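You operate a simulated robot arm through the tools that you are given. There is no shell and no other tool. Be economical: measure what you need, move in short steps, check, and stop when the job is done.

Carry out the task below with a simulated two-armed robot. There is one attempt and no reset: what you move stays moved.

Task
Put the tin that says "oil tin" from the top of the lidded carton on the plate of post one and the tin marked "dye tin" on the top of the gear rack. Take the green sleeve and leave it on the top shelf of the drip rack. Take the green scoop and leave it on the white panel. Take the yellow basket and put it on the cart rim opposite the brake. Fetch the yellow hub and set it on the black mat. Press the zero button three times. Turn the limit dial to 1.5 mm. Take the white pin and leave it on the top of the gear rack. Put the grey bush on the tow end of the deck. Fetch the white cover and set it on the top of the gear rack. Fetch the cream fitting and set it on top of the purple cover. Close the tray lid. Put the orange cup on the top of the lidded carton. Take the blue sleeve from the top of the packing bench and leave it on the top of the inspect bench. Any order will do. Set down upright: yellow basket, yellow hub, white pin, cream fitting, orange cup.

It is judged by the outcome, as a careful person would: the job done as asked, and still so three seconds after it is handed in. It fails if anything else is knocked over, pushed out of place, dropped, spilled or broken. A push-on lid holds only when it is set on centred and level and pressed home; a screw cap is set on level and turned clockwise until tight.

Robot
Two 7-joint arms with two-finger parallel grippers on one trunk, on a base that drives. Base frame: it is fixed to the floor where the robot stands at the start and does not move with it; the origin is under the middle of the robot, x ahead of it, y to its left, z up. Units: m, degrees, N and s.
The left shoulder is at the start at [0.05, 0.187, 1.16], the right one opposite. With the tool pointing down near the work surface each hand reaches from about 0.1 to 0.3 m from the robot's upright axis, wherever it stands, measured 20 degrees to its own side. Places, roughly: black mat [-2.9, -0.8, 0.9]; blue sleeve (5x5x10 cm) [-2.9, -2.3, 0.9]; cart rim opposite the brake [4.2, -1.8, 0.4]; cream fitting (8x6x11 cm) [-1.1, -1.4, 0.4]; green scoop (19x7x5 cm) [0.6, 0.4, 0.9]; green sleeve (5x5x10 cm) [0.5, 0.3, 0.9]; grey bush (6x6x4 cm) [-1, -0.7, 0.9]; limit dial [-1.1, 0.8, 0.9]; orange cup (8x8x9 cm) [-3, -3, 0.9]; plate of post one [3.3, -2, 0.7]; purple cover [-2.75, -2.5, 0.75]; top of the gear rack [-1.2, 1.1, 0.8]; top of the inspect bench [-1.1, -0.1, 0.9]; top of the lidded carton [0.8, 0.1, 0.8]; top shelf of the drip rack [-0.5, 3.5, 1.4]; tow end of the deck [2.6, -3.6, 0.4]; tray lid [-2.9, -2.8, 0.9]; white cover (9x6x3 cm) [-1.4, -0.7, 0.9]; white panel (24x17x1 cm) [3.6, -1.8, 0.4]; white pin (5x4x6 cm) [-1, 0, 0.9]; yellow basket (9x9x14 cm) [0.7, 0, 0.9]; yellow hub (6x6x7 cm) [-0.9, 0.3, 0.9]; zero button [-1, 0.6, 0.9]. Payload 3.43 kg a hand.
Tool frame (each hand has its own): the origin (TCP) lies between the finger pads and is the grasp point; the fingertips stand 0.03 m ahead of it; z points along the fingers, y is the line along which they close. The gripper opens to 0.094 m. The fingers are 0.028 m wide and 0.01 m thick; the gripper's body (0.05 by 0.096 m) begins 0.055 m behind the TCP.
Orientation is that of the tool frame in the base frame, as a unit quaternion [w, x, y, z]. With the fingers straight down and closing along the base's y, the tool's x points along the base's -x, its y along +y and its z along -z.

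Tools
- The arms move only by the tool send_rows. It takes "left_series", "right_series" or both (then of equal length, played together; a hand with none holds still); each is a list of rows, each a list of 3 entries, a list of its own where there are three numbers: the closure, from 0 (fully open) to 1 (shut), then the shift along the base's x, y, z in units of 50 mm (1.0 is 50 mm), then the turn, a rotation vector about the base's x, y, z in units of 5 degrees (1.0 is 5 degrees). In form: [[grip, [dx, dy, dz], [wx, wy, wz]], ...]. A call has 1 to 12 rows; each row shifts and turns the commanded pose from where the row before left it. A call with a number of a shift or a turn outside -1 to 1 is refused whole. A row lasts 0.2 s, in which the tool goes at most 0.05 m and 8.6 degrees; a call with a longer step from one row to the next is refused whole, and so is a gripper value outside its range. Where a pose cannot be reached the arm comes as near as it can. A force on the tool above 40 N (or 10 N above the force at the start of the call, whichever is more), or a blocked arm, ends the call early, and 0.2 s more pass. The fingers move at their own pace (about 0.153 m/s each) and stop on an object; they squeeze with about 34 N. The grip force told is the motor's: it shows also when the fingers shut on nothing. Time passes only in rows, and 0.2 s behind the last, so rows that do not move let the fingers close. It gives the time, the measured TCP pose, the force on the tool (base axes), the opening and the grip force at its end, in the units of the frame above (readings bear some noise), with the torque about the TCP (base axes, N m) and any sound that the robot's microphone picked up.
- Cameras (640 x 400 px; columns grow to the right, rows downward): "scene" is now at [0.1373, -0.0129, 1.3032]; the picture's right is [-0.18, -0.98, 0.00], its down [-0.72, 0.13, -0.68] and it looks along [0.67, -0.12, -0.73] (base axes); focal length 214 px, centre (320, 200). "left" rides on the left gripper at [0.076, -0.014, -0.102] in its tool frame; the picture's right is [0.18, 0.98, 0.00], its down [-0.75, 0.14, -0.64] and it looks along [-0.63, 0.12, 0.77] (tool axes); focal length 243 px, centre (320, 200). "right" rides on the right gripper at [0.076, 0.014, -0.103] in its tool frame; the picture's right is [-0.18, 0.98, 0.00], its down [-0.75, -0.14, -0.64] and it looks along [-0.63, -0.12, 0.77] (tool axes); focal length 243 px, centre (320, 200). There is no depth. A picture from a camera that has moved, and an enlarged one, comes with that camera's place and axes in the base frame and with its lens.
- grab_frame(camera): a new picture of that camera. It takes no simulated time.
- move_column(by): slides the trunk up (or, below 0, down) by that many m; the arms and the scene camera ride with it, the base frame stays. It gives what a move gives, with no picture.
- base_move(legs): drives the robot by 1 to 6 legs, each [ahead, left, turn to the left] in m, m and degrees, along the robot's own axes; the way and the turn of a leg run together, so that a leg with both is an arc; at most 1.5 m and 180 degrees a leg. The arms and the cameras ride along, it lands a little off, and it stops where it bumps. It gives what a move gives.
- turn_head(pan, tilt): turns the head with the scene camera to pan (to the left, within 80 degrees either way) and tilt (down, from -29 to 69), counted from straight ahead of the robot. It gives what a move gives.
- close_up(camera, box): a new picture of the part [left, top, right, bottom] of that camera's present view, enlarged. It takes no simulated time.
- job_done(): hands the job in; it is judged then, once.

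Go step by step. Nothing tells you exact positions but the pictures and the camera data: compare them with the known pose of the tool, close in by small moves and look again before you grip or let go. The budget is 598 turns and 370 pictures, counting those below and the enlarged ones. Unless the task says otherwise, let go and move clear before handing in, and close with one line.

The tools are called after "Request:" as a command line: name --argument value ..., lists and objects as JSON in quotes. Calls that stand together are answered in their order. send_rows: Moves the arms, as the interface text tells. Its arguments: {"type":"object","properties":{"left_series":{"type":"array"},"right_series":{"type":"array"}},"required":[]} The other tools are called the same way: move_column (by) slides the trunk up or down; base_move (legs) drives the base; turn_head (pan, tilt) turns the head that bears the scene camera; grab_frame (camera) takes a picture; close_up (camera, box) takes an enlarged picture of a part of a camera's view; job_done () hands the job in.

At the start:

```text
t: 0.0
left_eef_pos: [0.3865, 0.4343, 1.1403]
left_ee_rot: [0.0, 0.0, 1.0, 0.0]
left_force: [-1.1, -0.1, -0.2]
left_wrist_torque: [-0.02, 0.0, -0.01]
left_grip_width: 0.0941
left_grip_force: 0.1
right_eef_pos: [0.2787, 0.0138, 1.2003]
right_ee_rot: [0.001, -0.001, 1.0, 0.0]
right_force: [0.3, -0.5, 1.0]
right_wrist_torque: [-0.02, 0.03, 0.0]
right_grip_width: 0.094
right_grip_force: 0.0
trunk travel left (down, up): [-0.375, 0.057]
robot x, y, heading: [0.001, 0.0017, 0.2]
head pan, tilt: [-10.4, 47.0]
```

scene: 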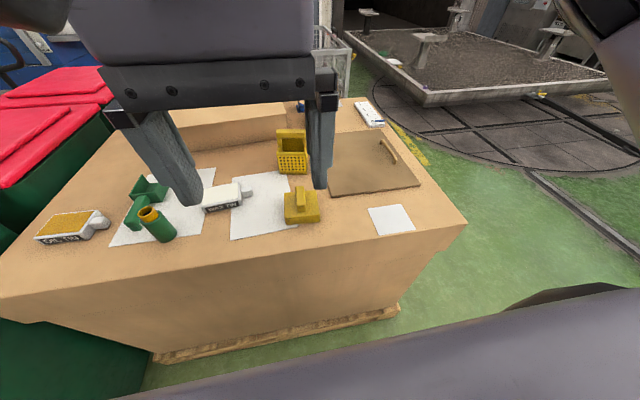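
right: 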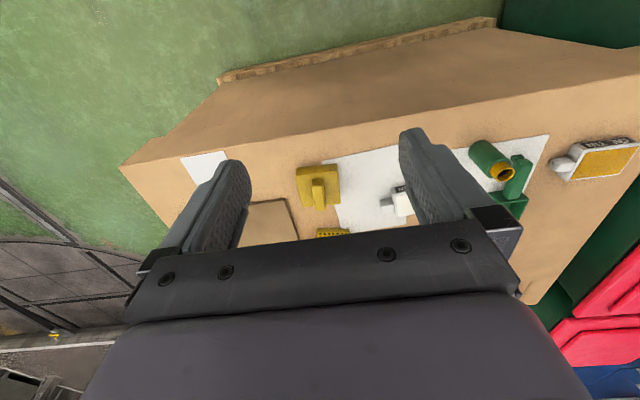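
left: 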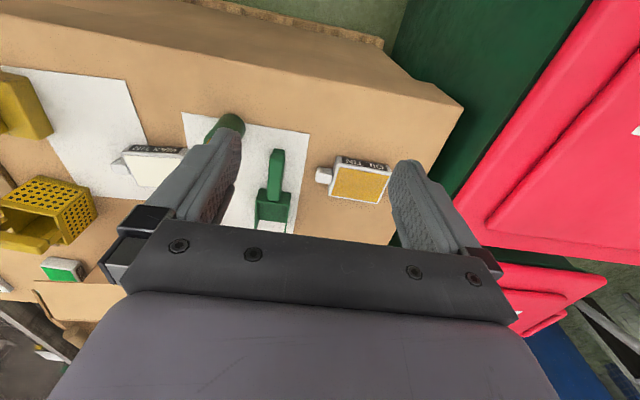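

I see the carton with the tins, basket, scoop and sleeve in front of me. I'll look closer at it before planning.

Request:
close_up --camera "scene" --box '[0, 80, 320, 280]'

Request:
close_up --camera "scene" --box '[200, 80, 520, 280]'

Request:
close_up --camera "left" --box '[0, 0, 480, 300]'

```text
2.00 times, centred on (160, 180) of scene
camera zoom: at [0.1373, -0.0129, 1.3032], right [-0.18, -0.98, 0.0], down [-0.72, 0.13, -0.68], along [0.67, -0.12, -0.73], focal length 429 px, centre (640, 240)
```

zoom: 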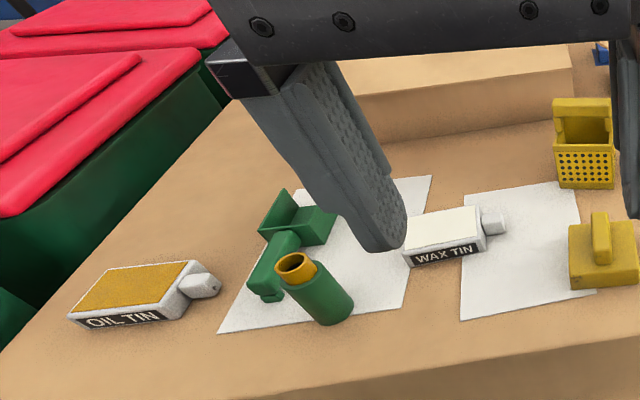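

```text
2.00 times, centred on (360, 180) of scene
camera zoom: at [0.1373, -0.0129, 1.3032], right [-0.18, -0.98, 0.0], down [-0.72, 0.13, -0.68], along [0.67, -0.12, -0.73], focal length 429 px, centre (240, 240)
```

zoom: 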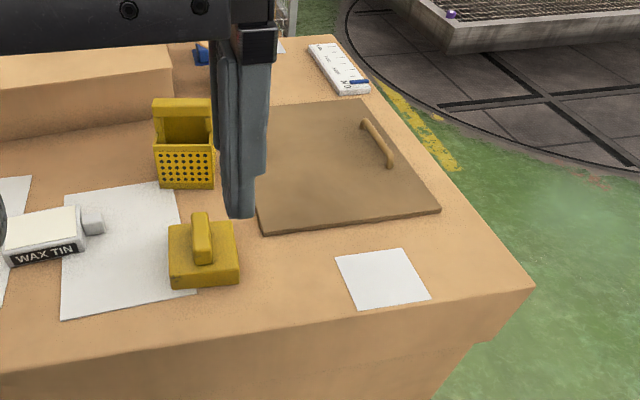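

```text
1.33 times, centred on (240, 150) of left
camera zoom: at [0.3104, 0.4192, 1.244], right [-0.18, 0.98, 0.0], down [0.75, 0.14, 0.64], along [0.63, 0.12, -0.77], focal length 324 px, centre (427, 267)
```

zoom: 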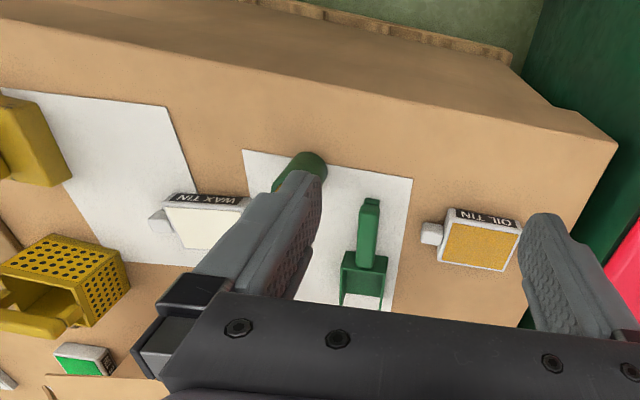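

The oil tin, scoop, sleeve, basket and a wax tin are on the carton; the right hand blocks the view. I'll move it aside and survey with the head.

Request:
send_rows --right_series '[[0, [0, -1, 0], [0, 0, 0]], [0, [0, -1, 0], [0, 0, 0]], [0, [0, -1, 0], [0, 0, 0]], [0, [0, -1, 0], [0, 0, 0]], [0, [0, -1, 0], [0, 0, 0]], [0, [0, -1, 0], [0, 0, 0]], [0, [0, -1, 0], [0, 0, 0]], [0, [0, 0, 0], [0, 0, 0]]]'

Request:
turn_head --pan 0 --tilt 45

Request:
grab_frame --camera "scene"

Request:
turn_head --pan -40 --tilt 15

Request:
grab_frame --camera "scene"

Request:
turn_head --pan 60 --tilt 15

Request:
grab_frame --camera "scene"

```text
t: 1.8
left_eef_pos: [0.3853, 0.4339, 1.1406]
left_ee_rot: [0.0, 0.0, 1.0, 0.0]
left_force: [-0.3, -0.8, 0.8]
left_wrist_torque: [0.0, 0.01, -0.01]
left_grip_width: 0.0942
left_grip_force: 0.1
right_eef_pos: [0.2807, -0.3379, 1.1994]
right_ee_rot: [0.0, 0.0, 1.0, 0.001]
right_force: [0.6, -0.1, 0.0]
right_wrist_torque: [-0.01, 0.02, -0.01]
right_grip_width: 0.0943
right_grip_force: 0.0
trunk travel left (down, up): [-0.375, 0.057]
robot x, y, heading: [0.0015, -0.0023, 0.2]
head pan, tilt: [-10.4, 47.0]
```

```text
t: 2.5
left_eef_pos: [0.3863, 0.4339, 1.1403]
left_ee_rot: [0.0, 0.0, 1.0, 0.001]
left_force: [-0.9, -0.7, -0.1]
left_wrist_torque: [0.01, 0.0, -0.02]
left_grip_width: 0.0941
left_grip_force: 0.0
right_eef_pos: [0.2807, -0.3364, 1.1987]
right_ee_rot: [0.0, 0.0, 1.0, 0.0]
right_force: [-0.5, 1.1, -0.7]
right_wrist_torque: [-0.04, 0.01, -0.01]
right_grip_width: 0.0939
right_grip_force: 0.1
trunk travel left (down, up): [-0.375, 0.057]
robot x, y, heading: [-0.0015, 0.001, -0.2]
head pan, tilt: [0.0, 45.0]
```

```text
363 pictures are left
camera scene: at [0.1402, 0.0014, 1.306], right [0.0, -1.0, 0.0], down [-0.71, 0.0, -0.71], along [0.71, 0.0, -0.71], focal length 214 px, centre (320, 200)
```

scene: 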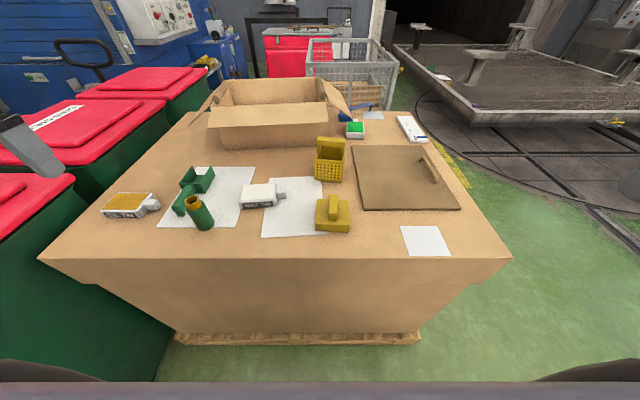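

```text
t: 3.6
left_eef_pos: [0.3861, 0.4338, 1.1407]
left_ee_rot: [0.0, 0.0, 1.0, 0.0]
left_force: [-0.6, 0.6, 0.0]
left_wrist_torque: [0.01, 0.03, -0.01]
left_grip_width: 0.0941
left_grip_force: 0.0
right_eef_pos: [0.2804, -0.3374, 1.1987]
right_ee_rot: [0.0, 0.0, 1.0, 0.0]
right_force: [-0.5, 1.0, 0.6]
right_wrist_torque: [-0.02, 0.0, 0.04]
right_grip_width: 0.0941
right_grip_force: 0.1
trunk travel left (down, up): [-0.375, 0.057]
robot x, y, heading: [-0.0019, 0.0012, -0.1]
head pan, tilt: [-40.0, 15.0]
```

```text
362 pictures are left
camera scene: at [0.1305, -0.0586, 1.3528], right [-0.64, -0.77, 0.0], down [-0.2, 0.17, -0.97], along [0.74, -0.62, -0.26], focal length 214 px, centre (320, 200)
```

scene: 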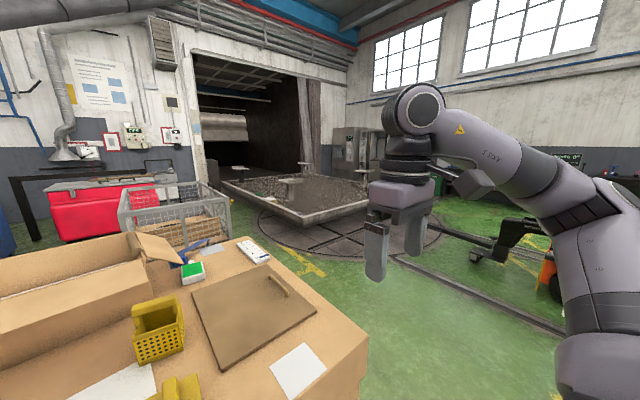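

```text
t: 5.3
left_eef_pos: [0.3864, 0.4343, 1.1422]
left_ee_rot: [-0.001, 0.0, 1.0, 0.0]
left_force: [0.5, -0.4, 0.7]
left_wrist_torque: [-0.03, -0.02, -0.03]
left_grip_width: 0.0939
left_grip_force: 0.1
right_eef_pos: [0.2806, -0.3379, 1.1982]
right_ee_rot: [0.001, 0.0, 1.0, 0.0]
right_force: [0.7, 0.5, 0.2]
right_wrist_torque: [-0.02, 0.05, 0.0]
right_grip_width: 0.0941
right_grip_force: 0.0
trunk travel left (down, up): [-0.375, 0.057]
robot x, y, heading: [-0.0012, -0.0008, -0.2]
head pan, tilt: [60.0, 15.0]
```

```text
361 pictures are left
camera scene: at [0.1057, 0.0823, 1.3528], right [0.87, -0.5, 0.0], down [-0.13, -0.22, -0.97], along [0.48, 0.84, -0.26], focal length 214 px, centre (320, 200)
```

scene: 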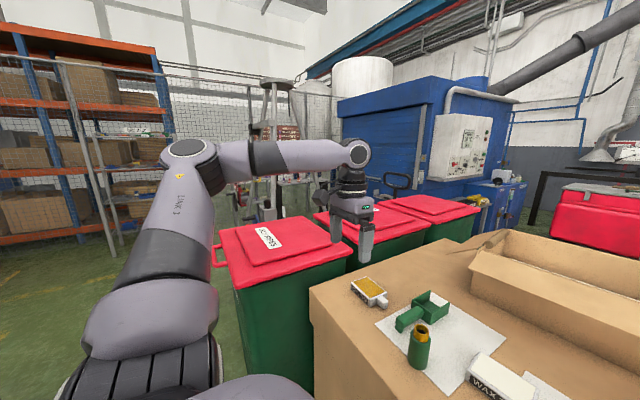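

The carton top lies at about z=0.8 with its front edge near x=0.44; the scoop's handle lies about (0.6,0.42), the sleeve (0.53,0.34), the basket (0.77,-0.03). I'll look closer at the basket and the far items.

Request:
turn_head --pan 0 --tilt 45

Request:
close_up --camera "scene" --box '[270, 90, 430, 190]'

Request:
close_up --camera "scene" --box '[90, 150, 250, 250]'

```text
t: 6.7
left_eef_pos: [0.3858, 0.4344, 1.1395]
left_ee_rot: [0.0, 0.0, 1.0, 0.0]
left_force: [-0.4, 0.3, -0.6]
left_wrist_torque: [-0.01, -0.04, 0.02]
left_grip_width: 0.094
left_grip_force: 0.0
right_eef_pos: [0.2802, -0.3371, 1.1982]
right_ee_rot: [0.0, 0.0, 1.0, 0.0]
right_force: [-0.5, 1.1, 0.3]
right_wrist_torque: [0.02, 0.02, 0.0]
right_grip_width: 0.0942
right_grip_force: 0.1
trunk travel left (down, up): [-0.375, 0.057]
robot x, y, heading: [0.0011, -0.0007, -0.1]
head pan, tilt: [0.0, 45.0]
```

```text
4.00 times, centred on (350, 140) of scene
camera zoom: at [0.1402, 0.0015, 1.306], right [0.0, -1.0, 0.0], down [-0.71, 0.0, -0.71], along [0.71, 0.0, -0.71], focal length 858 px, centre (200, 440)
```

zoom: 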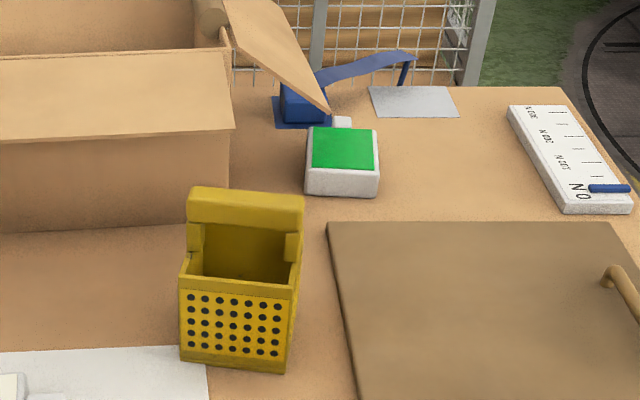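

```text
4.00 times, centred on (170, 200) of scene
camera zoom: at [0.1402, 0.0015, 1.306], right [0.0, -1.0, 0.0], down [-0.71, 0.0, -0.71], along [0.71, 0.0, -0.71], focal length 858 px, centre (920, 200)
```

zoom: 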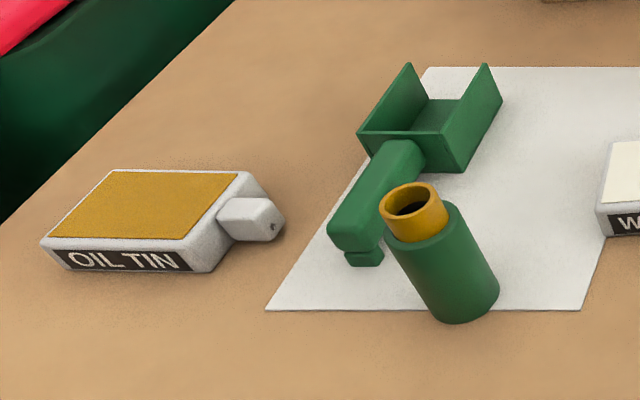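

The green-topped tin could be the dye tin; I check its label in the left camera.

Request:
close_up --camera "left" --box '[20, 240, 116, 300]'

```text
6.67 times, centred on (68, 270) of left
camera zoom: at [0.3104, 0.4192, 1.244], right [-0.18, 0.98, 0.0], down [0.75, 0.14, 0.64], along [0.63, 0.12, -0.77], focal length 1618 px, centre (2000, -267)
```

zoom: 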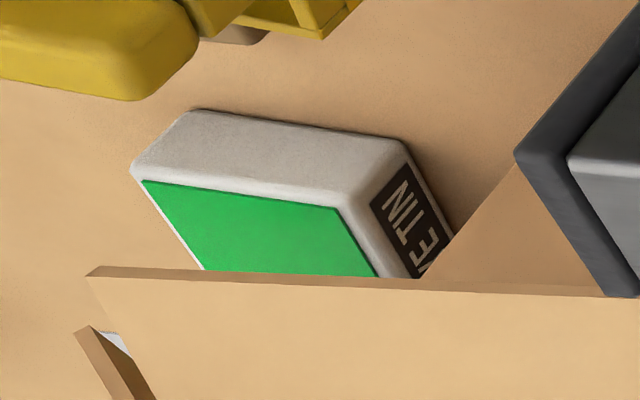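

The label reads "…E TIN", so that is the dye tin at roughly (1.1,-0.17). I start with the scoop: bring the left hand above its handle.

Request:
send_rows --left_series '[[0, [1, 0, 0], [0, 0, 0]], [0, [1, 0, 0], [0, 0, 0]], [0, [1, -0.2, 0], [0, 0, 0]], [0, [1, -0.2, 0], [0, 0, 0]], [0, [0.5, 0, -0.8], [0, 0, 0]], [0, [0, 0, -1], [0, 0, 0]], [0, [0, 0, -1], [0, 0, 0]], [0, [0, 0, 0], [0, 0, 0]]]'

Request:
grab_frame --camera "left"

Request:
close_up --camera "scene" --box '[90, 100, 330, 250]'

```text
refused: row 3 steps farther than a row can; nothing moved
```

```text
357 pictures are left
camera left: at [0.3104, 0.4192, 1.244], right [-0.18, 0.98, 0.0], down [0.75, 0.14, 0.64], along [0.63, 0.12, -0.77], focal length 243 px, centre (320, 200)
```

left: 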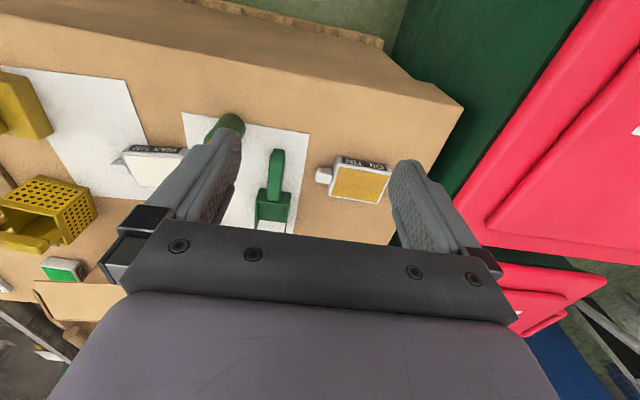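

```text
2.67 times, centred on (210, 175) of scene
camera zoom: at [0.1402, 0.0015, 1.306], right [0.0, -1.0, 0.0], down [-0.71, 0.0, -0.71], along [0.71, 0.0, -0.71], focal length 572 px, centre (613, 267)
```

zoom: 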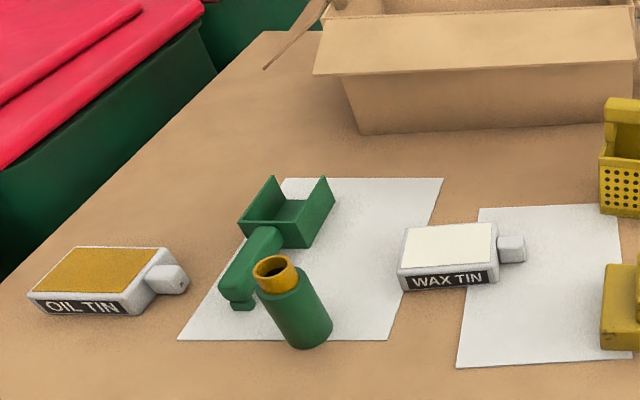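

A step exceeded the limit; I resend with smaller combined steps.

Request:
send_rows --left_series '[[0, [0.95, 0, 0], [0, 0, 0]], [0, [0.95, 0, 0], [0, 0, 0]], [0, [0.95, -0.2, 0], [0, 0, 0]], [0, [0.95, -0.2, 0], [0, 0, 0]], [0, [0.7, 0, -0.7], [0, 0, 0]], [0, [0, 0, -1], [0, 0, 0]], [0, [0, 0, -1], [0, 0, 0]], [0, [0, 0, 0], [0, 0, 0]]]'

Request:
grab_frame --camera "left"

Request:
close_up --camera "scene" --box '[90, 100, 330, 250]'

```text
t: 8.4
left_eef_pos: [0.5739, 0.4126, 1.0004]
left_ee_rot: [0.001, 0.001, 1.0, 0.0]
left_force: [-0.9, 0.5, 0.7]
left_wrist_torque: [0.0, 0.01, -0.03]
left_grip_width: 0.094
left_grip_force: 0.1
left hand out of reach, approached as far as the arm can: row 4, 5, 7
right_eef_pos: [0.281, -0.337, 1.198]
right_ee_rot: [0.0, 0.001, 1.0, 0.0]
right_force: [0.4, 0.6, 0.4]
right_wrist_torque: [0.01, 0.01, -0.02]
right_grip_width: 0.0942
right_grip_force: 0.1
trunk travel left (down, up): [-0.375, 0.057]
robot x, y, heading: [-0.0016, -0.003, 0.1]
head pan, tilt: [0.0, 45.0]
```

```text
355 pictures are left
camera left: at [0.4974, 0.3973, 1.1024], right [-0.18, 0.98, 0.0], down [0.75, 0.14, 0.64], along [0.63, 0.12, -0.77], focal length 243 px, centre (320, 200)
```

left: 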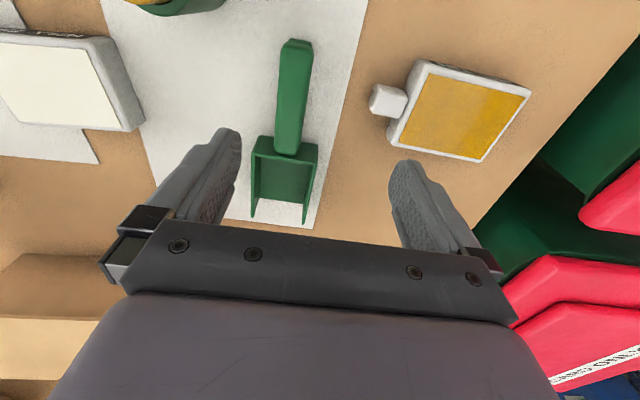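

```text
2.67 times, centred on (210, 175) of scene
camera zoom: at [0.1402, 0.0014, 1.306], right [0.0, -1.0, 0.0], down [-0.71, 0.0, -0.71], along [0.71, 0.0, -0.71], focal length 572 px, centre (613, 267)
```

zoom: 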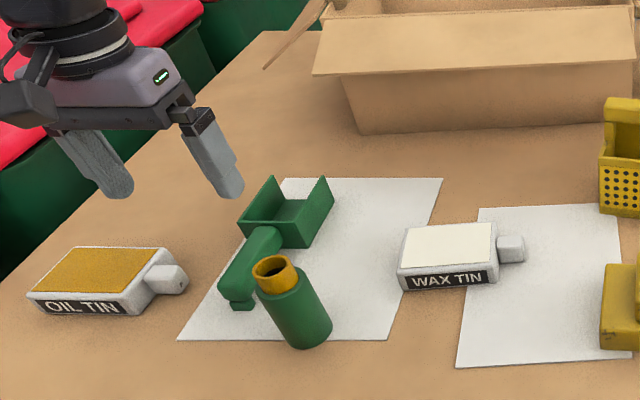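

The left arm's reach ends near x≈0.57 here, so I need to stand closer. I'll look down to see how much room is between base and carton.

Request:
turn_head --pan 0 --tilt 69

Request:
grab_frame --camera "scene"

Request:
grab_frame --camera "right"

```text
t: 9.3
left_eef_pos: [0.5732, 0.4135, 0.9997]
left_ee_rot: [0.0, 0.0, 1.0, 0.0]
left_force: [-0.4, 0.1, -1.2]
left_wrist_torque: [0.02, -0.02, -0.02]
left_grip_width: 0.094
left_grip_force: 0.1
right_eef_pos: [0.2804, -0.337, 1.1984]
right_ee_rot: [0.0, 0.0, 1.0, 0.001]
right_force: [0.9, -0.5, -0.6]
right_wrist_torque: [0.05, -0.01, -0.06]
right_grip_width: 0.094
right_grip_force: 0.1
trunk travel left (down, up): [-0.375, 0.057]
robot x, y, heading: [-0.0007, 0.0021, 0.1]
head pan, tilt: [0.0, 68.8]
```

```text
353 pictures are left
camera scene: at [0.1149, 0.0014, 1.2772], right [0.0, -1.0, 0.0], down [-0.93, 0.0, -0.36], along [0.36, 0.0, -0.93], focal length 214 px, centre (320, 200)
```

scene: 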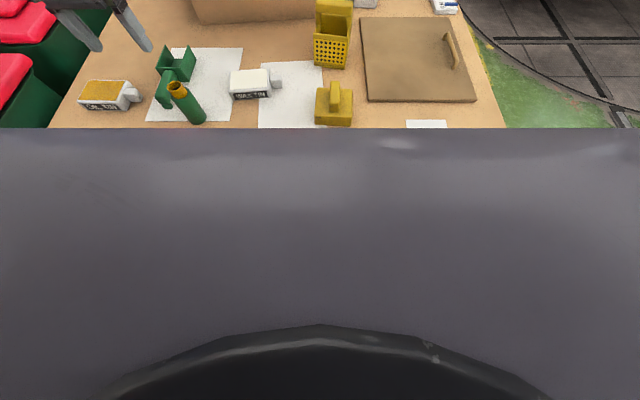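

```text
352 pictures are left
camera right: at [0.2036, -0.3231, 1.3011], right [0.18, 0.98, 0.0], down [0.75, -0.14, 0.64], along [0.63, -0.12, -0.77], focal length 243 px, centre (320, 200)
```

right: 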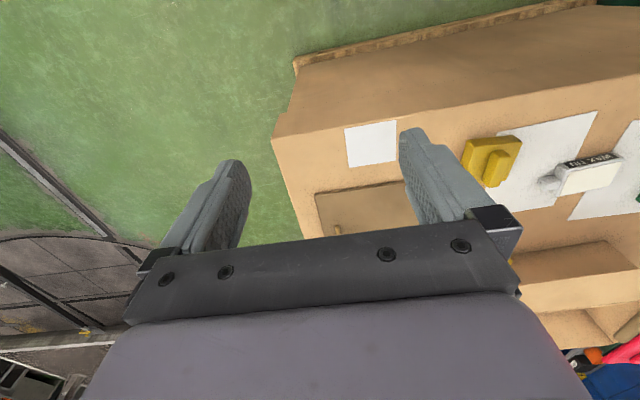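

The chest hides the base. I'll drive ahead 0.12 m cautiously and lower the trunk a little for reach.

Request:
base_move --legs '[[0.12, 0, 0]]'

Request:
turn_head --pan 0 --tilt 55

Request:
grab_frame --camera "scene"

```text
t: 10.5
left_eef_pos: [0.6494, 0.4123, 0.998]
left_ee_rot: [0.0, 0.001, 1.0, 0.001]
left_force: [0.5, 0.5, -0.1]
left_wrist_torque: [0.01, -0.01, 0.0]
left_grip_width: 0.0939
left_grip_force: 0.1
right_eef_pos: [0.3584, -0.3366, 1.1977]
right_ee_rot: [-0.001, 0.0, 1.0, 0.0]
right_force: [0.0, -1.5, 0.1]
right_wrist_torque: [0.02, 0.0, -0.02]
right_grip_width: 0.0941
right_grip_force: 0.0
trunk travel left (down, up): [-0.375, 0.057]
robot x, y, heading: [0.0766, -0.0017, 0.1]
head pan, tilt: [0.0, 68.8]
stopped in leg 1: the robot was blocked; the commanded pose is now the measured one
```

```text
t: 11.3
left_eef_pos: [0.6494, 0.4117, 0.9983]
left_ee_rot: [-0.001, 0.001, 1.0, 0.002]
left_force: [0.0, -0.1, 0.6]
left_wrist_torque: [0.02, 0.0, 0.03]
left_grip_width: 0.094
left_grip_force: 0.1
right_eef_pos: [0.3586, -0.3377, 1.1978]
right_ee_rot: [-0.001, 0.001, 1.0, 0.0]
right_force: [0.7, 1.2, -0.2]
right_wrist_torque: [-0.06, 0.03, 0.04]
right_grip_width: 0.094
right_grip_force: 0.0
trunk travel left (down, up): [-0.375, 0.057]
robot x, y, heading: [0.0785, 0.0006, -0.1]
head pan, tilt: [0.0, 55.0]
```

```text
351 pictures are left
camera scene: at [0.2086, 0.0014, 1.2925], right [0.0, -1.0, 0.0], down [-0.82, 0.0, -0.57], along [0.57, 0.0, -0.82], focal length 214 px, centre (320, 200)
```

scene: 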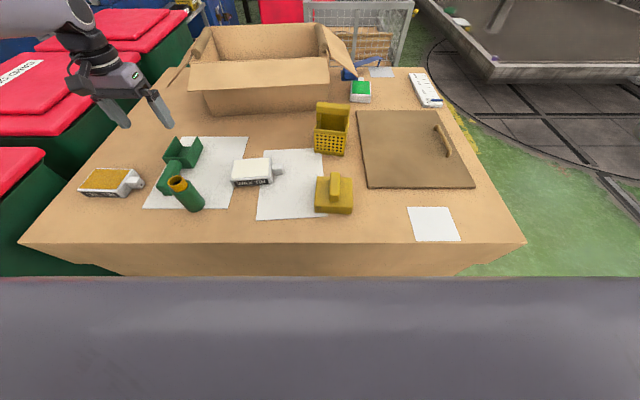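

Blocked at x=0.078, so that is the closest. Now check the left hand's view over the scoop.

Request:
grab_frame --camera "left"

Request:
close_up --camera "scene" --box '[60, 80, 300, 230]'

```text
350 pictures are left
camera left: at [0.5748, 0.3971, 1.1013], right [-0.18, 0.98, 0.0], down [0.75, 0.14, 0.64], along [0.63, 0.12, -0.77], focal length 243 px, centre (320, 200)
```

left: 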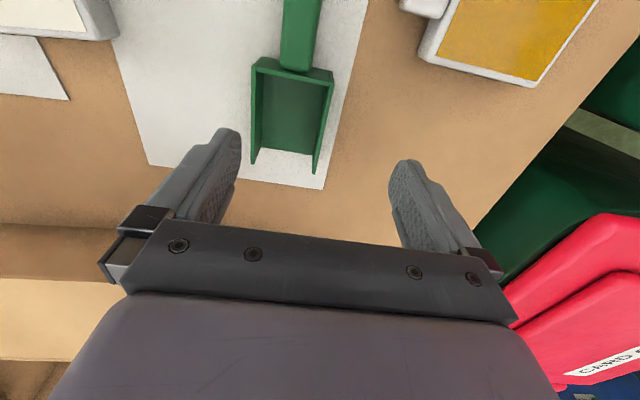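

```text
2.67 times, centred on (180, 155) of scene
camera zoom: at [0.2086, 0.0014, 1.2925], right [0.0, -1.0, 0.0], down [-0.82, 0.0, -0.57], along [0.57, 0.0, -0.82], focal length 572 px, centre (693, 320)
```

zoom: 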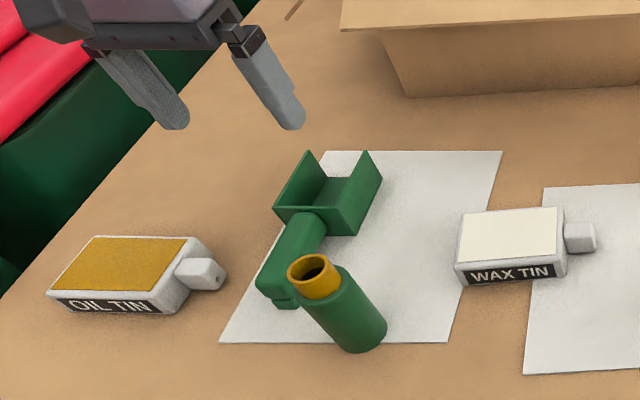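

Parallax puts the carton top at about z=0.84, the handle centre at about (0.595,0.388). I move above it and down part way.

Request:
send_rows --left_series '[[0, [-0.8, -0.5, 0], [0, 0, 0]], [0, [-0.25, 0, -0.9], [0, 0, 0]], [0, [0, 0, -0.7], [0, 0, 0]], [0, [0, 0, 0], [0, 0, 0]]]'

Request:
grab_frame --camera "left"

Request:
close_up --camera "scene" --box '[60, 80, 300, 230]'

```text
t: 12.3
left_eef_pos: [0.5977, 0.3884, 0.9174]
left_ee_rot: [-0.001, -0.001, 1.0, 0.0]
left_force: [0.5, -0.3, 0.2]
left_wrist_torque: [0.0, -0.03, 0.02]
left_grip_width: 0.0936
left_grip_force: 0.1
right_eef_pos: [0.3578, -0.3387, 1.1977]
right_ee_rot: [0.0, 0.0, 1.0, 0.0]
right_force: [-0.1, 0.0, 0.2]
right_wrist_torque: [0.02, -0.01, -0.01]
right_grip_width: 0.094
right_grip_force: 0.1
trunk travel left (down, up): [-0.375, 0.057]
robot x, y, heading: [0.0826, 0.0016, -0.2]
head pan, tilt: [0.0, 55.0]
```

```text
348 pictures are left
camera left: at [0.5229, 0.3728, 1.0213], right [-0.18, 0.98, 0.0], down [0.75, 0.14, 0.64], along [0.63, 0.12, -0.77], focal length 243 px, centre (320, 200)
```

left: 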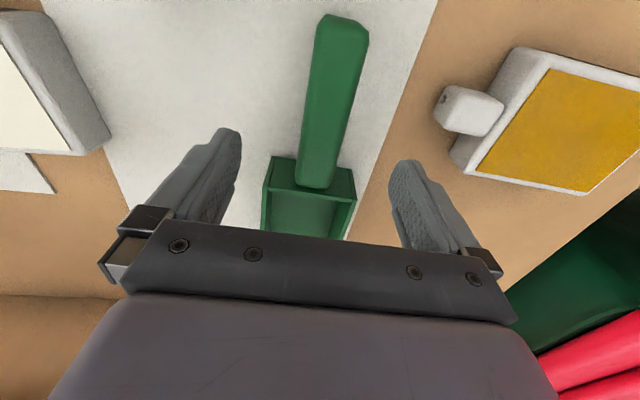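

```text
2.67 times, centred on (180, 155) of scene
camera zoom: at [0.2086, 0.0015, 1.2926], right [0.0, -1.0, 0.0], down [-0.82, 0.0, -0.57], along [0.57, 0.0, -0.82], focal length 572 px, centre (693, 320)
```

zoom: 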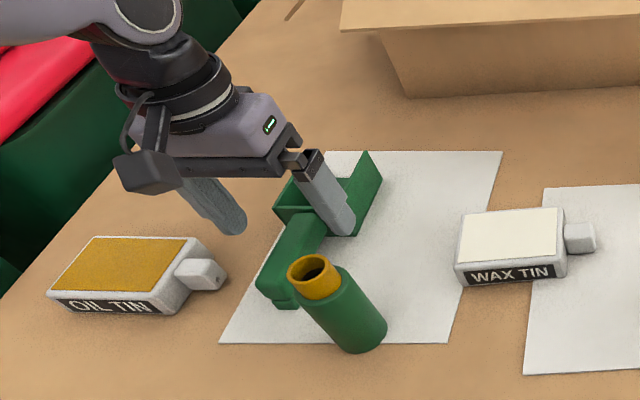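

The handle is centred under the hand, but the box wall begins at x≈0.60, so I shift back to x≈0.572, then go down.

Request:
send_rows --left_series '[[0, [-0.5, 0, 0], [0, 0, 0]], [0, [0, -0.03, -0.8], [0, 0, 0]], [0, [0, 0, 0], [0, 0, 0]]]'

Request:
close_up --camera "scene" --box '[60, 110, 220, 210]'

Request:
grab_frame --camera "left"

```text
t: 13.1
left_eef_pos: [0.5726, 0.385, 0.8804]
left_ee_rot: [0.0, 0.0, 1.0, 0.0]
left_force: [-7.2, 3.0, 13.0]
left_wrist_torque: [-0.64, 0.19, -0.32]
left_grip_width: 0.0932
left_grip_force: 0.1
right_eef_pos: [0.3569, -0.3379, 1.1986]
right_ee_rot: [0.0, -0.001, 1.0, 0.0]
right_force: [-0.5, -0.9, -0.6]
right_wrist_torque: [0.02, 0.0, 0.01]
right_grip_width: 0.0939
right_grip_force: 0.0
trunk travel left (down, up): [-0.375, 0.057]
robot x, y, heading: [0.0752, -0.001, 0.1]
head pan, tilt: [0.0, 55.0]
```

```text
4.00 times, centred on (140, 160) of scene
camera zoom: at [0.2069, 0.0012, 1.293], right [0.0, -1.0, 0.0], down [-0.82, 0.0, -0.57], along [0.57, 0.0, -0.82], focal length 858 px, centre (1040, 360)
```

zoom: 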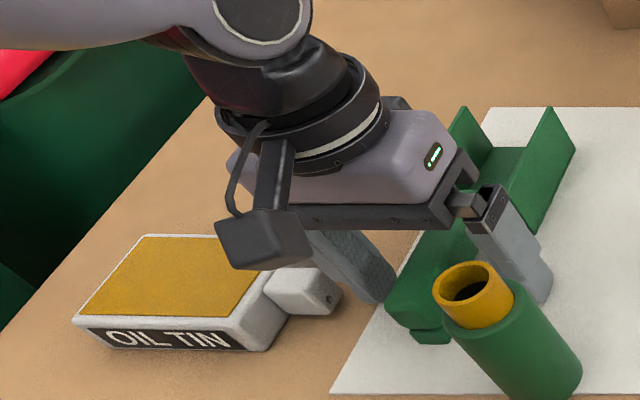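

```text
345 pictures are left
camera left: at [0.4959, 0.3696, 0.9832], right [-0.18, 0.98, 0.0], down [0.75, 0.14, 0.64], along [0.63, 0.12, -0.77], focal length 243 px, centre (320, 200)
```

left: 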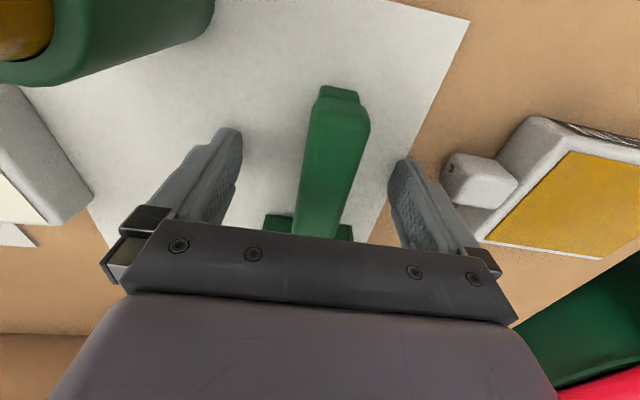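

Contact on the right fingertip, likely the carton top at z≈0.85. I raise slightly and close.

Request:
send_rows --left_series '[[0, [0, 0.05, 0.15], [0, 0, 0]], [0.6, [0, 0, 0], [0, 0, 0]], [1, [0, 0, 0], [0, 0, 0]], [1, [0, 0, 0], [0, 0, 0]], [1, [0, 0, 0], [0, 0, 0]]]'

Request:
grab_frame --camera "left"

```text
t: 14.3
left_eef_pos: [0.5734, 0.3872, 0.8868]
left_ee_rot: [-0.001, 0.0, 1.0, 0.001]
left_force: [0.3, -0.4, 0.5]
left_wrist_torque: [0.0, -0.07, -0.06]
left_grip_width: 0.0296
left_grip_force: 34.4
right_eef_pos: [0.3591, -0.3377, 1.198]
right_ee_rot: [-0.001, 0.0, 1.0, 0.0]
right_force: [-1.0, -0.1, 0.5]
right_wrist_torque: [0.01, 0.04, 0.0]
right_grip_width: 0.0939
right_grip_force: 0.0
trunk travel left (down, up): [-0.375, 0.057]
robot x, y, heading: [0.0774, -0.0024, -0.1]
head pan, tilt: [0.0, 55.0]
```

```text
344 pictures are left
camera left: at [0.4977, 0.3722, 0.9894], right [-0.18, 0.98, 0.0], down [0.75, 0.14, 0.64], along [0.63, 0.12, -0.77], focal length 243 px, centre (320, 200)
```

left: 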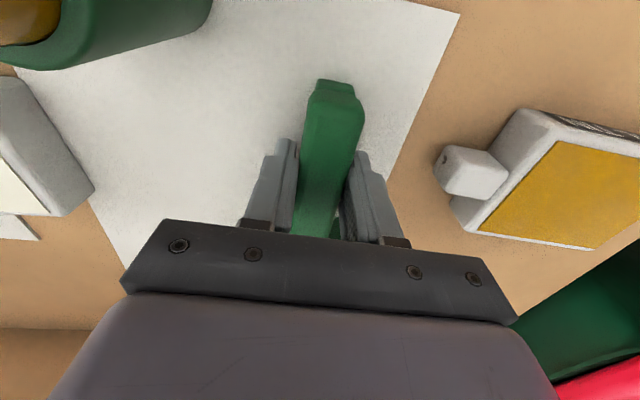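

The scoop handle is held (0.030 m). I lift it, and pull it back a little.

Request:
send_rows --left_series '[[1, [0, 0, 0.6], [0, 0, 0]], [1, [0, 0, 0.9], [0, 0, 0]], [1, [0, 0, 0.9], [0, 0, 0]], [1, [0, 0, 0.9], [0, 0, 0]], [1, [-0.6, 0.5, 0.5], [0, 0, 0]], [1, [-0.6, 0.5, 0.5], [0, 0, 0]], [1, [0, 0, 0], [0, 0, 0]]]'

Request:
grab_frame --camera "scene"

```text
t: 15.9
left_eef_pos: [0.512, 0.4387, 1.0997]
left_ee_rot: [-0.002, 0.001, 1.0, 0.001]
left_force: [0.7, 0.1, -1.5]
left_wrist_torque: [0.0, 0.02, 0.02]
left_grip_width: 0.0297
left_grip_force: 34.1
right_eef_pos: [0.3594, -0.3367, 1.198]
right_ee_rot: [-0.003, -0.001, 1.0, 0.0]
right_force: [-0.1, 0.1, 0.2]
right_wrist_torque: [0.0, 0.0, 0.0]
right_grip_width: 0.0941
right_grip_force: 0.0
trunk travel left (down, up): [-0.375, 0.057]
robot x, y, heading: [0.0782, 0.0019, 0.1]
head pan, tilt: [0.0, 55.0]
```

```text
343 pictures are left
camera scene: at [0.209, 0.0014, 1.2925], right [0.0, -1.0, 0.0], down [-0.82, 0.0, -0.57], along [0.57, 0.0, -0.82], focal length 214 px, centre (320, 200)
```

scene: 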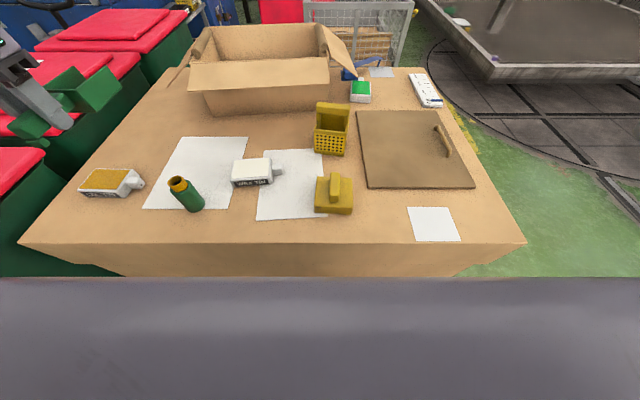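

Now the basket with the right hand: I bring it over for a look with its camera.

Request:
send_rows --right_series '[[0, [0.6, 0.75, 0], [0, 0, 0]], [0, [0.6, 0.75, 0], [0, 0, 0]], [0, [0.6, 0.75, 0], [0, 0, 0]], [0, [0.6, 0.75, 0], [0, 0, 0]], [0, [0.6, 0.75, 0], [0, 0, 0]], [0, [0.6, 0.75, 0], [0, 0, 0]], [0, [0.6, 0.75, 0], [0, 0, 0]], [0, [0.6, 0.75, 0], [0, 0, 0]], [0, [0, 0, 0], [0, 0, 0]]]'

Request:
grab_frame --camera "right"

```text
t: 17.9
left_eef_pos: [0.5113, 0.4377, 1.0994]
left_ee_rot: [-0.001, 0.001, 1.0, 0.0]
left_force: [-1.1, 0.8, -0.4]
left_wrist_torque: [0.01, 0.05, 0.0]
left_grip_width: 0.0297
left_grip_force: 34.3
right_eef_pos: [0.6007, -0.0367, 1.1979]
right_ee_rot: [-0.001, 0.0, 1.0, 0.0]
right_force: [0.9, 0.7, 0.1]
right_wrist_torque: [-0.01, 0.02, 0.02]
right_grip_width: 0.0939
right_grip_force: 0.1
trunk travel left (down, up): [-0.375, 0.057]
robot x, y, heading: [0.0747, 0.0018, 0.3]
head pan, tilt: [0.0, 55.0]
```

```text
342 pictures are left
camera right: at [0.5237, -0.0219, 1.3008], right [0.18, 0.98, 0.0], down [0.75, -0.14, 0.64], along [0.63, -0.12, -0.77], focal length 243 px, centre (320, 200)
```

right: 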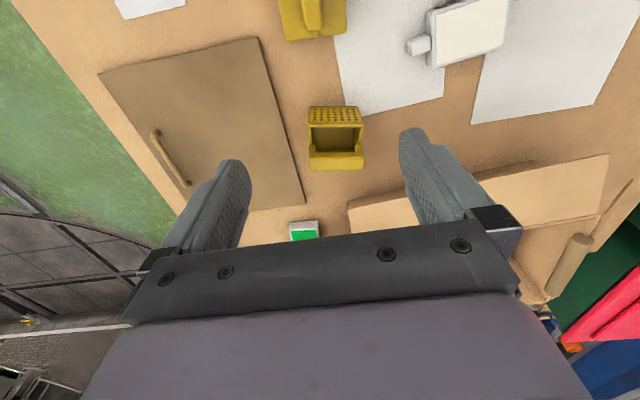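

The bar of the basket is near (0.725,-0.033,0.97), just past reach. I shift the robot left 0.14 m so the right shoulder faces it.

Request:
base_move --legs '[[0, 0.14, 0]]'

Request:
close_up --camera "right" --box '[160, 50, 480, 250]'

```text
t: 19.2
left_eef_pos: [0.5124, 0.5814, 1.0982]
left_ee_rot: [-0.001, 0.0, 1.0, 0.001]
left_force: [0.8, -0.2, -1.1]
left_wrist_torque: [-0.02, 0.05, -0.03]
left_grip_width: 0.0298
left_grip_force: 34.0
right_eef_pos: [0.6012, 0.1051, 1.1976]
right_ee_rot: [-0.002, 0.001, 1.0, 0.001]
right_force: [0.3, 0.0, 0.5]
right_wrist_torque: [-0.03, 0.0, -0.02]
right_grip_width: 0.094
right_grip_force: 0.0
trunk travel left (down, up): [-0.375, 0.057]
robot x, y, heading: [0.0798, 0.1385, 0.2]
head pan, tilt: [0.0, 55.0]
```

```text
2.00 times, centred on (320, 150) of right
camera zoom: at [0.5237, 0.1203, 1.3008], right [0.18, 0.98, 0.0], down [0.76, -0.14, 0.64], along [0.63, -0.12, -0.77], focal length 485 px, centre (320, 300)
```

zoom: 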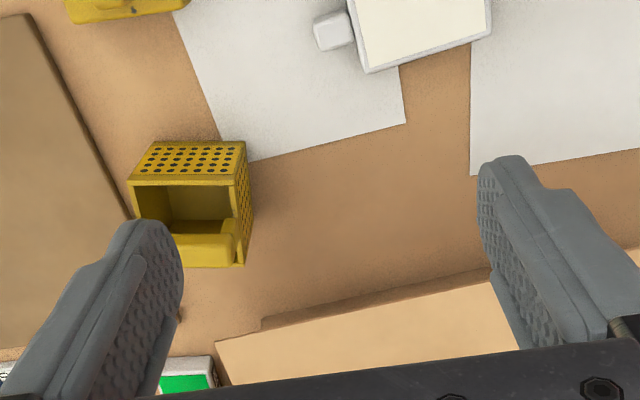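

Basket is clear. I turn the right hand 90° while moving it over the bar.

Request:
send_rows --right_series '[[0, [0, -0.25, 0], [0, 0, 1]], [0, [0, -0.25, 0], [0, 0, 1]], [0, [0, -0.25, 0], [0, 0, 1]], [0, [0, -0.25, 0], [0, 0, 1]], [0, [0, -0.25, 0], [0, 0, 1]], [0, [0, -0.25, 0], [0, 0, 1]], [0, [0, -0.25, 0], [0, 0, 1]], [0, [0, -0.25, 0], [0, 0, 1]], [0, [0, -0.25, 0], [0, 0, 1]], [0, [0, -0.25, 0], [0, 0, 1]], [0, [0, -0.25, 0], [0, 0, 1]], [0, [0, 0, 0], [0, 0, 1]]]'

Request:
send_rows --right_series '[[0, [0.1, 0, -0.25], [0, 0, 1]], [0, [0.1, 0, -0.25], [0, 0, 1]], [0, [0.1, 0, -0.25], [0, 0, 1]], [0, [0.1, 0, -0.25], [0, 0, 1]], [0, [0.1, 0, -0.25], [0, 0, 1]], [0, [0.1, 0, -0.25], [0, 0, 1]], [0, [0, 0, 0], [0, 0, 0]]]'

Request:
grab_frame --camera "right"

Request:
close_up --camera "scene" --box '[220, 40, 460, 190]'

```text
t: 21.8
left_eef_pos: [0.5111, 0.5797, 1.0983]
left_ee_rot: [-0.002, 0.0, 1.0, 0.0]
left_force: [-0.5, 0.1, -1.3]
left_wrist_torque: [-0.04, 0.03, -0.02]
left_grip_width: 0.0294
left_grip_force: 34.3
right_eef_pos: [0.508, 0.0013, 1.1694]
right_ee_rot: [-0.001, -0.5, 0.866, 0.0]
right_force: [-0.1, -0.7, 0.0]
right_wrist_torque: [0.0, 0.0, 0.0]
right_grip_width: 0.094
right_grip_force: 0.1
right hand out of reach, approached as far as the arm can: row 8, 9, 10, 11, 12
trunk travel left (down, up): [-0.375, 0.057]
robot x, y, heading: [0.0807, 0.1383, -0.1]
head pan, tilt: [0.0, 55.0]
```

```text
t: 23.4
left_eef_pos: [0.5124, 0.5798, 1.1005]
left_ee_rot: [-0.001, 0.0, 1.0, 0.001]
left_force: [-0.1, 0.5, -0.9]
left_wrist_torque: [-0.01, 0.04, 0.01]
left_grip_width: 0.0295
left_grip_force: 34.2
right_eef_pos: [0.3954, 0.0519, 1.0865]
right_ee_rot: [-0.001, -0.706, 0.708, -0.001]
right_force: [0.2, 0.5, -0.2]
right_wrist_torque: [0.0, 0.03, 0.05]
right_grip_width: 0.0939
right_grip_force: 0.1
right hand out of reach, approached as far as the arm can: row 1, 2, 3, 4, 5, 6
trunk travel left (down, up): [-0.375, 0.057]
robot x, y, heading: [0.0807, 0.1378, -0.2]
head pan, tilt: [0.0, 55.0]
```

```text
340 pictures are left
camera right: at [0.3808, -0.0234, 1.1902], right [-0.98, 0.19, 0.0], down [0.14, 0.76, 0.64], along [0.12, 0.63, -0.77], focal length 243 px, centre (320, 200)
```

right: 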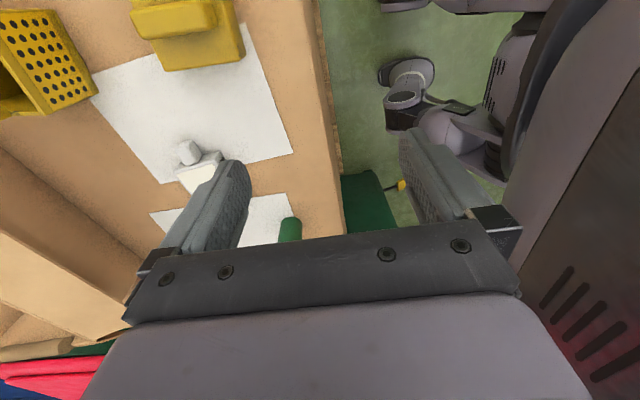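

```text
2.67 times, centred on (340, 115) of scene
camera zoom: at [0.2088, 0.1423, 1.2925], right [0.0, -1.0, 0.0], down [-0.82, 0.0, -0.57], along [0.57, 0.0, -0.82], focal length 572 px, centre (267, 427)
```

zoom: 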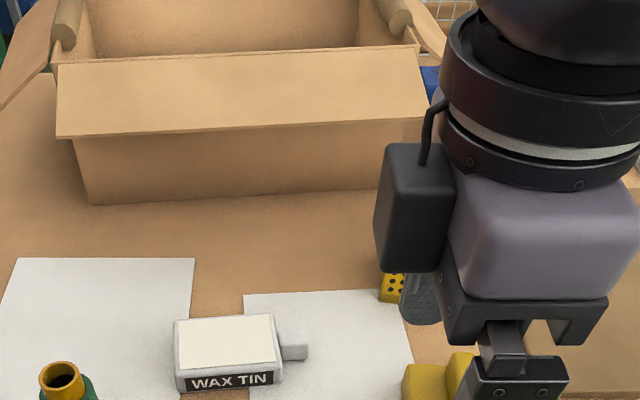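

The counterclockwise turn runs into a joint limit; I turn the other way.

Request:
send_rows --right_series '[[0, [0, 0, 0.1], [0, 0, -1]], [0, [0, 0, 0.1], [0, 0, -1]], [0, [0, 0, 0.1], [0, 0, -1]], [0, [0, 0, 0.1], [0, 0, -1]], [0, [0, 0, 0.1], [0, 0, -1]], [0, [0, 0, 0.1], [0, 0, -1]], [0, [0, 0, 0], [0, 0, -1]], [0, [0, 0, 0], [0, 0, -1]], [0, [0, 0, 0], [0, 0, -1]], [0, [0, 0, 0], [0, 0, -1]], [0, [0, 0, 0], [0, 0, -1]], [0, [0, 0, 0], [0, 0, -1]]]'

Request:
send_rows --right_series '[[0, [0, 0, 0], [0, 0, -1]], [0, [0, 0, 0], [0, 0, -1]], [0, [0, 0, 0], [0, 0, -1]], [0, [0, 0, 0], [0, 0, -1]], [0, [0, 0, 0], [0, 0, -1]], [0, [0, 0, 0], [0, 0, -1]], [0, [0, 0, 0], [0, 0, -1]], [0, [0, 0, 0], [0, 0, -1]], [0, [0, 0, 0], [0, 0, -1]], [0, [0, 0, 0], [0, 0, -1]], [0, [0, 0, 0], [0, 0, -1]], [0, [0, 0, 0], [0, 0, -1]]]'

Request:
send_rows --right_series '[[0, [0, 0, 0], [0, 0, -1]], [0, [0, 0, 0], [0, 0, -1]], [0, [0, 0, 0], [0, 0, -1]], [0, [0, 0, 0], [0, 0, -1]], [0, [0, 0, 0], [0, 0, -1]], [0, [0, 0, 0], [0, 0, -1]], [0, [0, 0, 0], [0, 0, -1]], [0, [0, 0, 0], [0, 0, -1]], [0, [0, 0, 0], [0, 0, -1]], [0, [0, 0, 0], [0, 0, -1]], [0, [0, 0, 0], [0, 0, -1]], [0, [0, 0, 0], [0, 0, -1]]]'

```text
t: 26.0
left_eef_pos: [0.5123, 0.5798, 1.0999]
left_ee_rot: [0.0, 0.0, 1.0, 0.002]
left_force: [0.9, 0.4, -0.9]
left_wrist_torque: [0.0, 0.05, 0.0]
left_grip_width: 0.0296
left_grip_force: 33.7
right_eef_pos: [0.3962, 0.053, 1.1174]
right_ee_rot: [-0.002, -0.258, 0.966, 0.0]
right_force: [0.6, -0.1, -0.2]
right_wrist_torque: [-0.01, 0.02, -0.01]
right_grip_width: 0.094
right_grip_force: 0.0
trunk travel left (down, up): [-0.375, 0.057]
robot x, y, heading: [0.0757, 0.1409, 0.0]
head pan, tilt: [0.0, 55.0]
```

```text
t: 28.6
left_eef_pos: [0.5114, 0.5798, 1.1]
left_ee_rot: [-0.001, 0.0, 1.0, 0.0]
left_force: [-0.9, -1.4, -1.3]
left_wrist_torque: [0.01, 0.01, -0.01]
left_grip_width: 0.0295
left_grip_force: 34.1
right_eef_pos: [0.3956, 0.0533, 1.1166]
right_ee_rot: [-0.002, 0.26, 0.966, 0.001]
right_force: [0.2, 0.0, 0.6]
right_wrist_torque: [0.0, 0.02, 0.02]
right_grip_width: 0.0941
right_grip_force: 0.0
trunk travel left (down, up): [-0.375, 0.057]
robot x, y, heading: [0.0783, 0.1393, 0.2]
head pan, tilt: [0.0, 55.0]
```

```text
t: 31.2
left_eef_pos: [0.5121, 0.5792, 1.0997]
left_ee_rot: [-0.001, 0.001, 1.0, 0.001]
left_force: [0.9, -0.6, -0.3]
left_wrist_torque: [0.03, 0.03, 0.02]
left_grip_width: 0.0298
left_grip_force: 34.2
right_eef_pos: [0.3963, 0.0522, 1.118]
right_ee_rot: [-0.001, 0.707, 0.707, 0.0]
right_force: [-0.2, 0.2, 0.0]
right_wrist_torque: [-0.01, 0.0, 0.0]
right_grip_width: 0.094
right_grip_force: 0.0
trunk travel left (down, up): [-0.375, 0.057]
robot x, y, heading: [0.0832, 0.1392, 0.0]
head pan, tilt: [0.0, 55.0]
```

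The commanded pose follows the measured one after a limit. Now go above the bar.

Request:
send_rows --right_series '[[0, [0.9, -0.25, 0], [0, 0, 0]], [0, [0.9, -0.25, 0], [0, 0, 0]], [0, [0.9, -0.25, 0], [0, 0, 0]], [0, [0.9, -0.25, 0], [0, 0, 0]], [0, [0.9, -0.25, 0], [0, 0, 0]], [0, [0.9, -0.25, 0], [0, 0, 0]], [0, [0.7, -0.2, 0], [0, 0, 0]], [0, [0, 0, 0], [0, 0, 0]]]'

Request:
grab_frame --camera "right"

Request:
close_up --camera "scene" --box '[260, 40, 500, 190]'

```text
t: 33.0
left_eef_pos: [0.5105, 0.5811, 1.1006]
left_ee_rot: [0.0, 0.0, 1.0, 0.0]
left_force: [0.7, 0.7, -0.4]
left_wrist_torque: [-0.03, -0.02, 0.01]
left_grip_width: 0.0294
left_grip_force: 34.1
right_eef_pos: [0.69, -0.0271, 1.1179]
right_ee_rot: [0.0, 0.707, 0.708, 0.0]
right_force: [-0.2, -0.1, -0.2]
right_wrist_torque: [-0.08, -0.01, 0.01]
right_grip_width: 0.0939
right_grip_force: 0.0
right hand out of reach, approached as far as the arm can: row 7
trunk travel left (down, up): [-0.375, 0.057]
robot x, y, heading: [0.0773, 0.1391, -0.0]
head pan, tilt: [0.0, 55.0]
```

```text
338 pictures are left
camera right: at [0.7032, 0.0496, 1.2207], right [0.98, -0.18, 0.0], down [-0.14, -0.75, 0.64], along [-0.12, -0.63, -0.77], focal length 243 px, centre (320, 200)
```

right: 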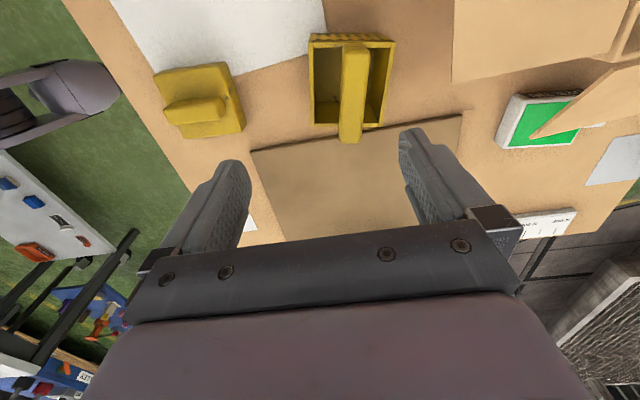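

```text
2.67 times, centred on (380, 115) of scene
camera zoom: at [0.2086, 0.1427, 1.2926], right [0.0, -1.0, 0.0], down [-0.82, 0.0, -0.57], along [0.57, 0.0, -0.82], focal length 572 px, centre (160, 427)
```

zoom: 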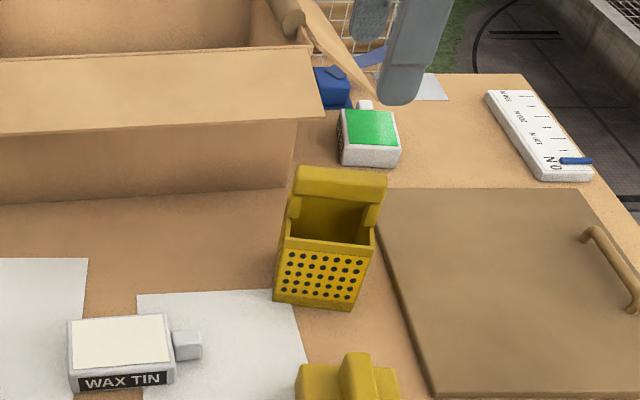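

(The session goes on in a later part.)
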